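You operate a simulated robot arm through the tools that you are given. There is no shell and no other tool. Be economical: measure what you need, move in short steps, check, and stop when the job is done.

Carry out the task below with a simulated robot arm. There is one attempt and no reset: what you move stays moved.

TASK
Shut the drawer with the cream spot.
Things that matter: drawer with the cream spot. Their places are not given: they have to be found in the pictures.

It is judged by the outcome, as a careful person would: the job done as asked, and still so three seconds after it is handed in. It fails if anything else is knocked over, pushed out of place, dropped, spilled or broken.

THE ROBOT
A 7-joint arm with a two-finger parallel gripper, fixed in place. Base frame: the origin is at the foot of the arm, x ahead of it, y to its left, z up. Lengths are in m, angles in rad, forces in N, time in s.
With the tool pointing down near the work surface it reaches from about 0.12 to 0.58 m from the base axis. Its first joint turns from -1.152 to 1.152 rad. Payload 2.4 kg.
Tool frame: the origin (TCP) lies between the finger pads and is the grasp point; the fingertips stand 0.03 m ahead of it; z points along the fingers, y is the line along which they close. The gripper opens to 0.094 m. The fingers are 0.028 m wide and 0.01 m thick; the gripper's body (0.05 by 0.096 m) begins 0.055 m behind the TCP.
Orientation is told as [roll, pitch, yaw] about the base's x, y, z axes, in that order, counted from this pose: with the fingers straight down and closing along the base's y, the tool's x points along the base's -x, its y along +y and its z along -z.

THE INTERFACE
- The arm moves only by the tool drive_tool. Its argument "rows" is a list of rows, each an object (a shift or turn left out is 0, a gripper value left out holds the last) with "dp": the shift along the tool's x, y, z in m, a list of three; "rotation": the turn, a rotation vector about the tool's x, y, z in rad, a list of three; "hand": the gripper command, from -1 (fully open) to 1 (shut), values between in proportion. In form: [{"dp": [dx, dy, dz], "rotation": [rx, ry, rz], "hand": hand}, ...]. A call has 1 to 10 rows; each row is the pose to reach, as a shift and turn from the pose commanded when the call began, along the tool's axes at that moment. A row lasts 0.2 s, in which the tool goes at most 0.05 m and 0.15 rad; a call with a longer step from one row to the next is refused whole, and so is a gripper value outside its range. A pose out of reach is approached as far as the arm can. The call stops where the force on the tool passes 40 N (or 10 N more than at its start, if that is more) or the arm is blocked; 0.2 s more then pass. The fingers move at their own pace (about 0.153 m/s each) and stop on an object; they squeeze with about 23 N. The grip force told is the motor's: it shows also when the fingers shut on nothing. Time passes only in rows, and 0.2 s behind the last, so rows that repeat a pose let the fingers close. It gives the time, the measured TCP pose, the force on the tool (base axes), the opening and the grip force at its end, in the units of the frame above (readings bear some noise), and new pictures: "show" is both (left out), scene, wrist or none.
- Cameras (640 x 400 px; columns grow to the right, rows downward): "scene" is fixed at [-0.0017, 0.4615, 1.4252]; the picture's right is [-0.97, -0.23, 0.00], its down [-0.17, 0.71, -0.68] and it looks along [0.16, -0.67, -0.73] (base axes); focal length 344 px, centre (320, 200). "wrist" rides on the gripper at [-0.037, 0, -0.058] in the tool frame; the picture's right is [0.00, -1.00, 0.00], its down [0.97, 0.00, -0.24] and it looks along [0.24, 0.00, 0.97] (tool axes); focal length 218 px, centre (320, 200).
- point_at(camera, pixels): for up to 12 pixels [column, row] of the newest picture of that camera ("zoom" is the newest enlarged one), the place [x, y, z] in the base frame of the surface seen there, good to about 0.002 m. No time passes.
- inspect(camera, box): a new picture of the part [left, top, right, bottom] of that camera's present view, enlarged. No time passes.
- job_done(): hands the job in; it is judged then, once.

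Work in short steps. Measure before you move; look again where a grasp or a placing could have gone wrong, and mend it. You have 60 turns and 120 pictures in all, the two below and enlarged ones among them. Open the gripper and draw the arm clear of the work before you hand the job in, unless the task says otherwise; then end with one line.

The tools are called as name(argument=value, ...) on one line, values as JSON. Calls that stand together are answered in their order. drive_tool: Moves the arm, as the interface text tells. Its arguments: {"type":"object","properties":{"rows":{"type":"array","items":{"type":"object","properties":{"dp":{"type":"array","items":{"type":"number"}},"rotation":{"type":"array","items":{"type":"number"}},"hand":{"type":"number"}}}},"show":{"type":"string","enum":["both","scene","wrist","none"]}},"required":["rows"]} The other tools are called the same way: point_at (camera, pixels) gives the place of the surface under pixels of a picture; inspect (camera, box) takes an enlarged picture of a part of a camera's view; job_done () hands the job in.

At the start:

```text
time: 0.0
eef_pos: [0.3434, -0.1866, 0.79]
ee_rot: [0.0, -0.001, -0.001]
ft_force: [-0.8, -0.4, 0.0]
gripper_width: 0.0944
gripper_force: 0.0
```

scene: 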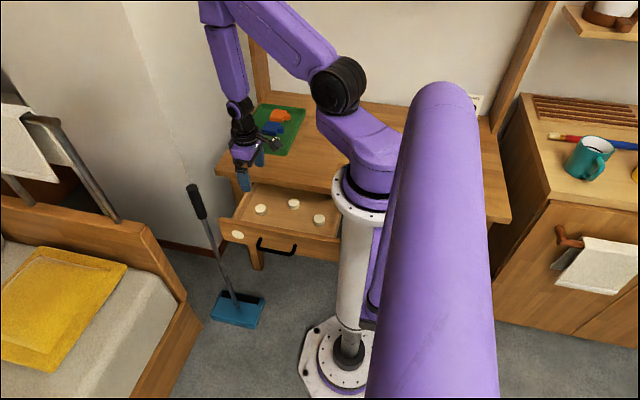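
wrist: 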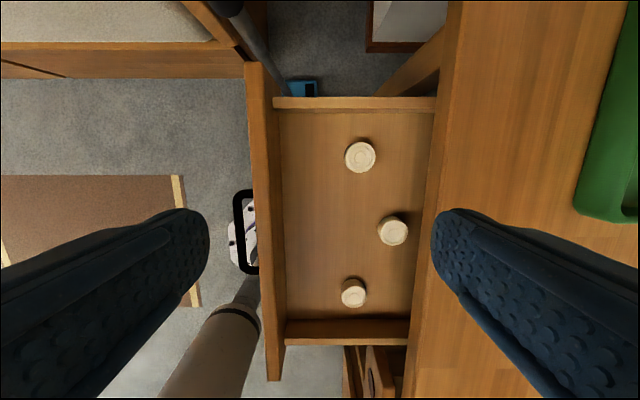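

The open drawer with its cream spot is at about (237,234) in the scene picture, with three discs inside. I'll enlarge the view and measure it.

inspect(camera="scene", box=[180, 90, 360, 280])

point_at(camera="scene", pixels=[[237, 234], [222, 222], [335, 242], [260, 240], [294, 250], [277, 249], [261, 209], [319, 220], [293, 203], [220, 165], [197, 215]])

point_at(camera="wrist", pixels=[[262, 80], [265, 200], [272, 370], [238, 220], [435, 120], [425, 300], [360, 155], [392, 230], [353, 292], [250, 190], [250, 272]])

```text
2.11 times, centred on (270, 185) of scene
```

zoom: 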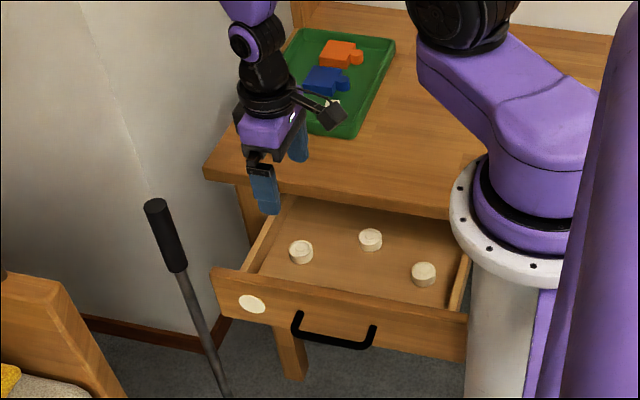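

```text
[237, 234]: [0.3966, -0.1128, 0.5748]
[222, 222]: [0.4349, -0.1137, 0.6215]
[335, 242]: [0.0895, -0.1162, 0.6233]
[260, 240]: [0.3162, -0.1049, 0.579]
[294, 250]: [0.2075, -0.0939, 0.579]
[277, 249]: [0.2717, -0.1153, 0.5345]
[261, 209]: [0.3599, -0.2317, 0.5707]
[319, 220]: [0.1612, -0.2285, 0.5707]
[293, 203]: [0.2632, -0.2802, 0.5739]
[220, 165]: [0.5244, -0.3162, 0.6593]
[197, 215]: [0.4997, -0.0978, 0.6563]
```

```text
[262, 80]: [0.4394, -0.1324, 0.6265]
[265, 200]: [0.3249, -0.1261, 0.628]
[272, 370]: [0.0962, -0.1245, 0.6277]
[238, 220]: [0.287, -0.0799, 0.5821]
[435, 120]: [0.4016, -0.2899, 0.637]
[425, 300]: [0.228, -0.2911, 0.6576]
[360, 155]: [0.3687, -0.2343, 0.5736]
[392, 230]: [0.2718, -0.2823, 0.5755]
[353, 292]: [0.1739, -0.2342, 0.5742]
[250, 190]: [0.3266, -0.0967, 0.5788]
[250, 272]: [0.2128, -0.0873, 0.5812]
```

The front panel spans x 0.09–0.437, with its face at y≈-0.113 and its top at z≈0.627. The handle is at z≈0.58, reaching out to y≈-0.08. I'll close the fingers and move out in front of the panel's centre, still high.

drive_tool(rows=[{"dp": [0.02, 0.035, 0], "hand": 1}, {"dp": [0.04, 0.07, 0], "hand": 1}, {"dp": [0.06, 0.105, 0], "hand": 1}, {"dp": [0.078, 0.135, 0], "hand": 1}, {"dp": [0.078, 0.135, 0], "hand": 1}])

point_at(camera="wrist", pixels=[[560, 200], [600, 200], [630, 200]])

```text
time: 1.2
eef_pos: [0.2657, -0.0484, 0.7891]
ee_rot: [0.0, -0.001, -0.002]
ft_force: [0.0, 0.9, 0.7]
gripper_width: 0.0
gripper_force: 22.8
```

scene: 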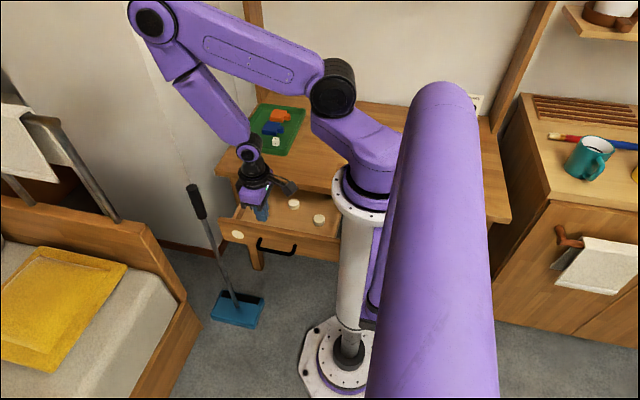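
wrist: 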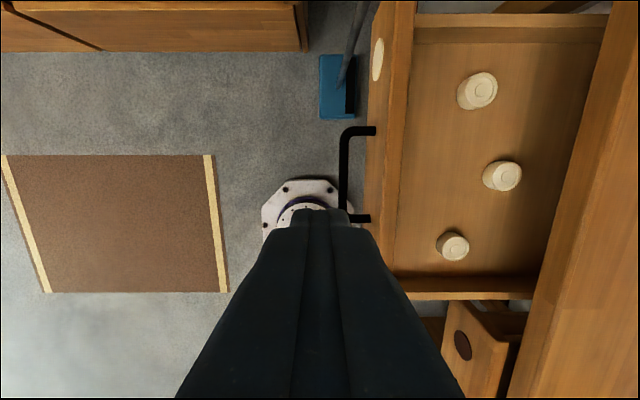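

```text
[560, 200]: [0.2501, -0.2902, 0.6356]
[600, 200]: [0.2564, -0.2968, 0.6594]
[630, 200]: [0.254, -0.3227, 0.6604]
```

The fingers are shut, with the TCP at y -0.048, clear of the panel. Another drawer with a dark spot shows at (465,345), so I'll measure where it is. Then I lower until the tips are at z≈0.602, above the handle and below the panel's top.

point_at(camera="wrist", pixels=[[463, 345], [450, 310], [350, 150], [344, 190], [375, 100], [500, 300]])

drive_tool(rows=[{"dp": [0, 0, 0.04]}, {"dp": [0, 0, 0.08]}, {"dp": [0, 0, 0.12]}, {"dp": [0, 0, 0.145]}, {"dp": [0, 0, 0.157]}, {"dp": [0, 0, 0.157]}])

```text
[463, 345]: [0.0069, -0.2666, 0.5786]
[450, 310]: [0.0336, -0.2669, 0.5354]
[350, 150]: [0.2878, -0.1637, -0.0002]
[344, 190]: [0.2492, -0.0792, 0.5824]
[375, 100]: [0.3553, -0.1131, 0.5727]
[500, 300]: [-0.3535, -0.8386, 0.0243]
```

```text
time: 2.6
eef_pos: [0.2679, -0.049, 0.6324]
ee_rot: [0.0, -0.001, 0.0]
ft_force: [0.6, -0.8, -0.1]
gripper_width: 0.0002
gripper_force: 22.9
```

scene: 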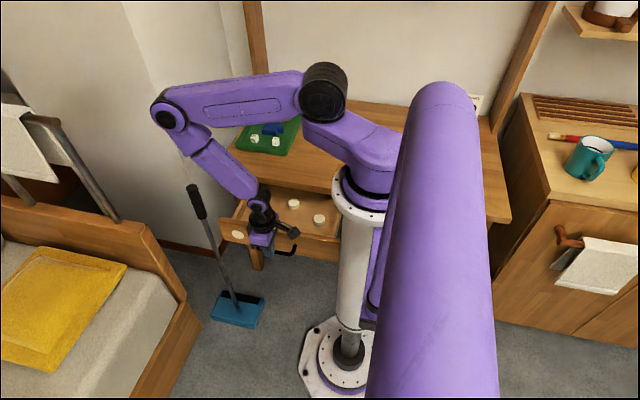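
wrist: 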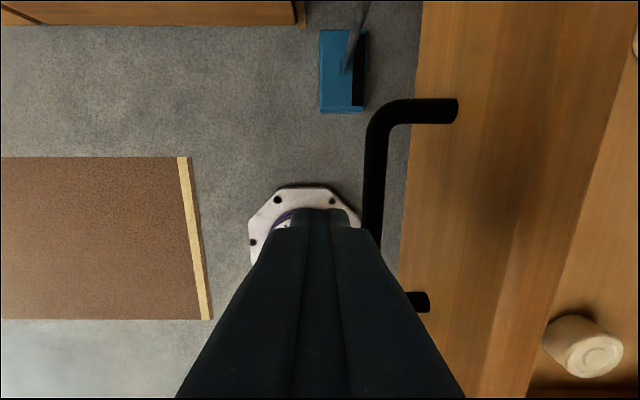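

The tips are above the handle with no contact. The neighbouring dark-spot drawer's face is at y≈-0.267 and x<0.09, so it's out of my path. Next I approach and push slowly along -y.

drive_tool(rows=[{"dp": [0, -0.025, 0]}, {"dp": [0, -0.045, 0]}, {"dp": [0, -0.053, 0]}, {"dp": [0, -0.061, 0]}, {"dp": [0, -0.069, 0]}, {"dp": [0, -0.077, 0]}, {"dp": [0, -0.085, 0]}, {"dp": [0, -0.093, 0]}])

```text
time: 4.4
eef_pos: [0.2627, -0.1419, 0.6345]
ee_rot: [-0.002, -0.001, -0.001]
ft_force: [-0.3, 1.7, 0.4]
gripper_width: 0.0
gripper_force: 22.5
```

scene: 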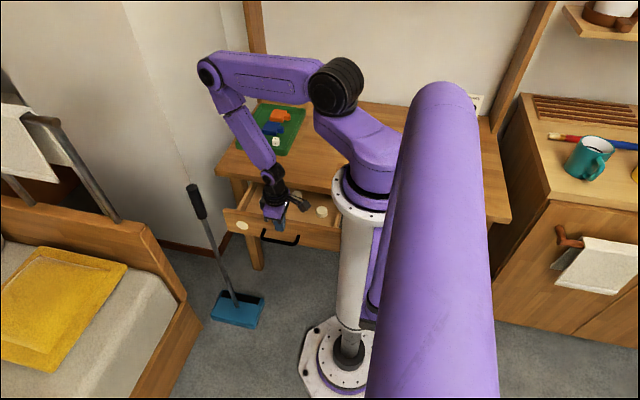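
wrist: 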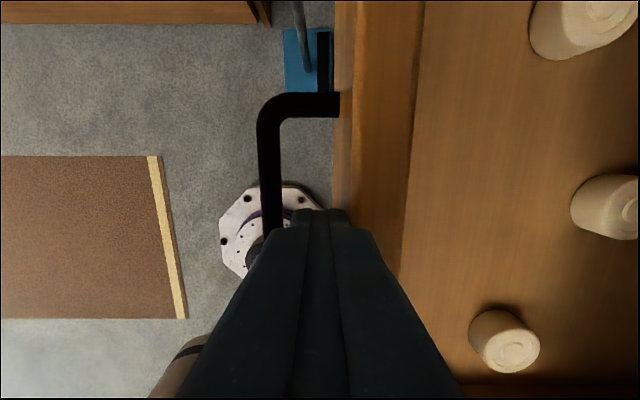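

The drawer is sliding straight at about 2 N, and the discs are staying in place. I keep pushing.

drive_tool(rows=[{"dp": [0, -0.008, 0]}, {"dp": [0, -0.017, 0]}, {"dp": [0, -0.026, 0]}, {"dp": [0, -0.035, 0]}, {"dp": [0, -0.044, 0]}, {"dp": [0, -0.053, 0]}, {"dp": [0, -0.062, 0]}, {"dp": [0, -0.071, 0]}, {"dp": [0, -0.08, 0]}])

```text
time: 6.4
eef_pos: [0.2639, -0.2232, 0.6311]
ee_rot: [0.0, 0.001, 0.0]
ft_force: [-0.2, 0.9, -0.6]
gripper_width: 0.0
gripper_force: 23.2
```

scene: 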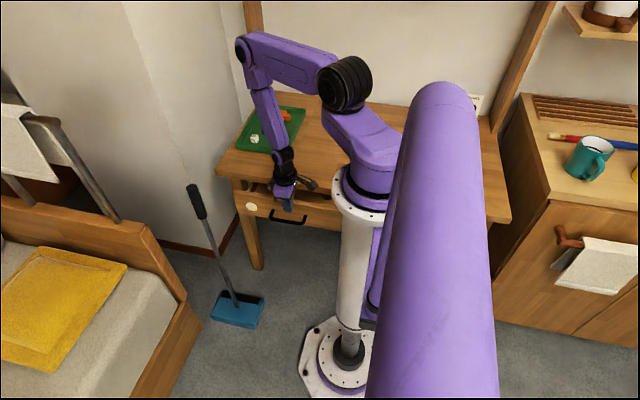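
wrist: 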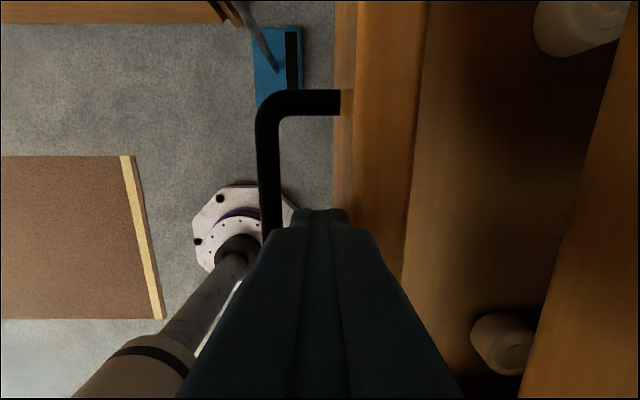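

The drawer front is at y≈-0.233 now and still moving freely. I push the rest more slowly until it stops.

drive_tool(rows=[{"dp": [0, -0.006, 0]}, {"dp": [0, -0.012, 0]}, {"dp": [0, -0.018, 0]}, {"dp": [0, -0.024, 0]}, {"dp": [0, -0.03, 0]}, {"dp": [0, -0.034, 0]}, {"dp": [0, -0.038, 0]}, {"dp": [0, -0.042, 0]}])

```text
time: 8.2
eef_pos: [0.2621, -0.2602, 0.6322]
ee_rot: [0.007, 0.008, 0.009]
ft_force: [9.2, 32.0, 5.3]
gripper_width: 0.0001
gripper_force: 22.6
```

scene: 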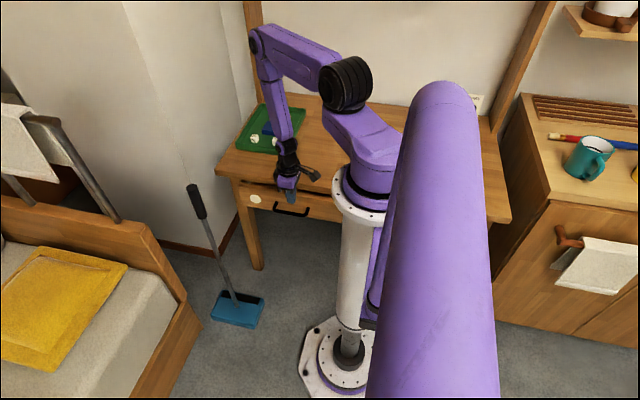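
wrist: 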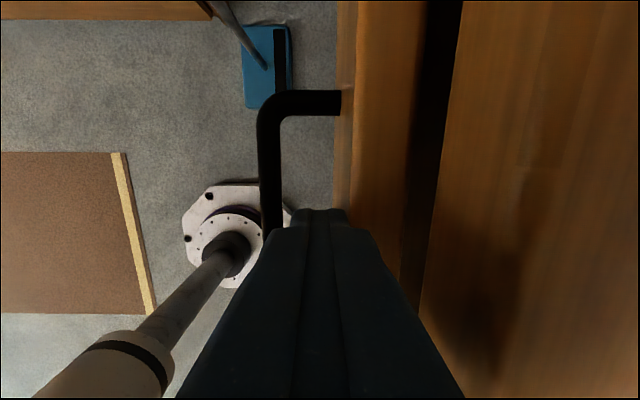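

It is blocked at 32 N with the face at y≈-0.268, level with the neighbouring drawer's. I back away and check the panel against the frame.

drive_tool(rows=[{"dp": [0, 0.02, 0]}, {"dp": [0, 0.05, 0]}, {"dp": [0, 0.09, 0]}, {"dp": [0, 0.12, -0.03]}, {"dp": [0, 0.13, -0.07]}, {"dp": [0, 0.13, -0.11]}, {"dp": [0, 0.13, -0.15], "hand": -1}, {"dp": [0, 0.13, -0.15], "hand": -1}])

inspect(camera="scene", box=[200, 140, 360, 240])

inspect(camera="wrist", box=[320, 0, 640, 200])

```text
time: 10.0
eef_pos: [0.2608, -0.1349, 0.7813]
ee_rot: [-0.002, 0.0, -0.002]
ft_force: [0.4, 0.4, -0.2]
gripper_width: 0.094
gripper_force: 0.0
```

scene: 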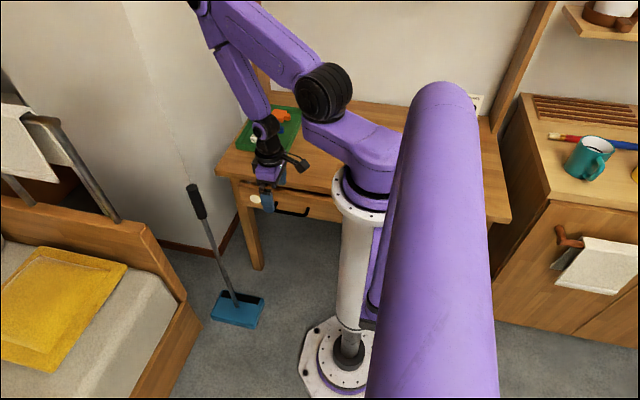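
wrist: 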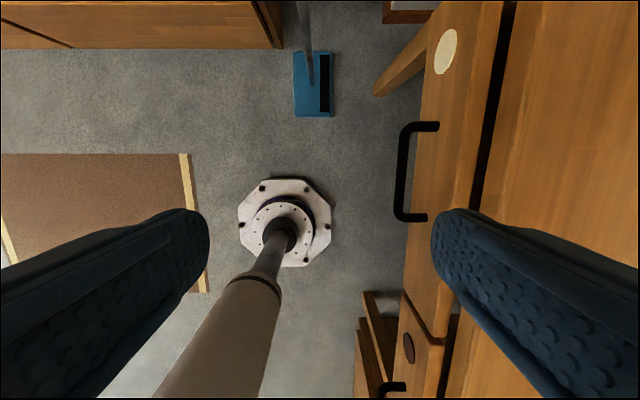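

```text
4.00 times, centred on (280, 190) of scene
```

zoom: 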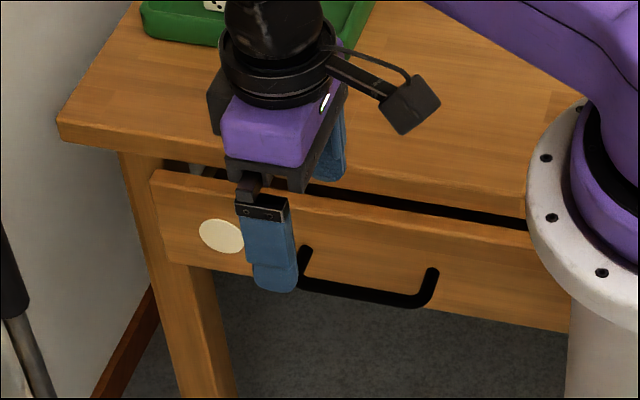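

```text
2.00 times, centred on (480, 100) of wrist
```

zoom: 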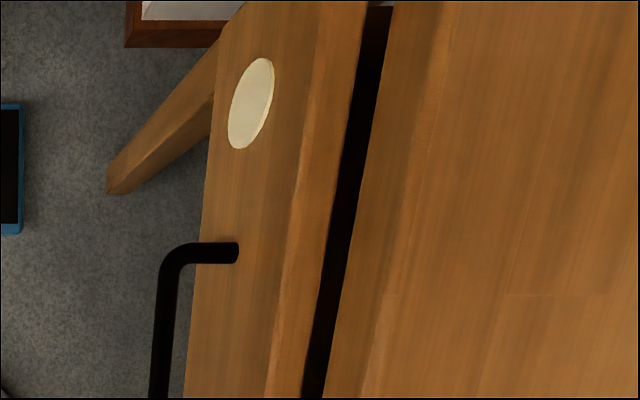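

There's a visible gap behind the panel, so I'll measure the panel along its length and compare it with the neighbouring drawer.

point_at(camera="wrist", pixels=[[445, 40], [440, 100], [425, 180], [418, 300], [408, 348], [420, 370], [500, 20], [430, 320], [490, 80], [530, 80], [428, 365]])

inspect(camera="wrist", box=[340, 240, 500, 400])

```text
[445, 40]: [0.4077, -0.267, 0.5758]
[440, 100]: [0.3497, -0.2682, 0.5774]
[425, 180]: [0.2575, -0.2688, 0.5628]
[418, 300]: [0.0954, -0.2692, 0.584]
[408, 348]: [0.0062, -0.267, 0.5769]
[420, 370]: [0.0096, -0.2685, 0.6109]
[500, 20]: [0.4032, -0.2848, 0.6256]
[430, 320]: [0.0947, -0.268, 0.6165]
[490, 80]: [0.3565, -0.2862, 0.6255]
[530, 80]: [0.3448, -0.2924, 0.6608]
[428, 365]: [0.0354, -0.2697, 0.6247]
```

```text
2.50 times, centred on (420, 320) of wrist
```

zoom: 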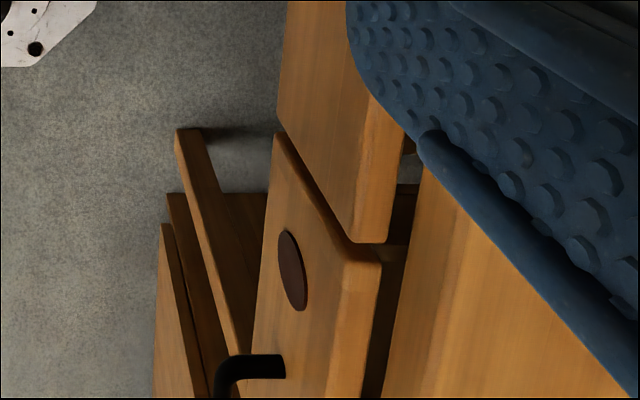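

The panel is square at y≈-0.268 along its whole length. That is flush with the closed neighbouring drawer, and its back meets the frame. The arm is clear and the gripper is open, so I hand in.

job_done()

```text
The job is handed in.
```

The drawer with the cream spot is shut, flush with the drawer beside it; I saw nothing else moved, and the arm is clear with its gripper open.
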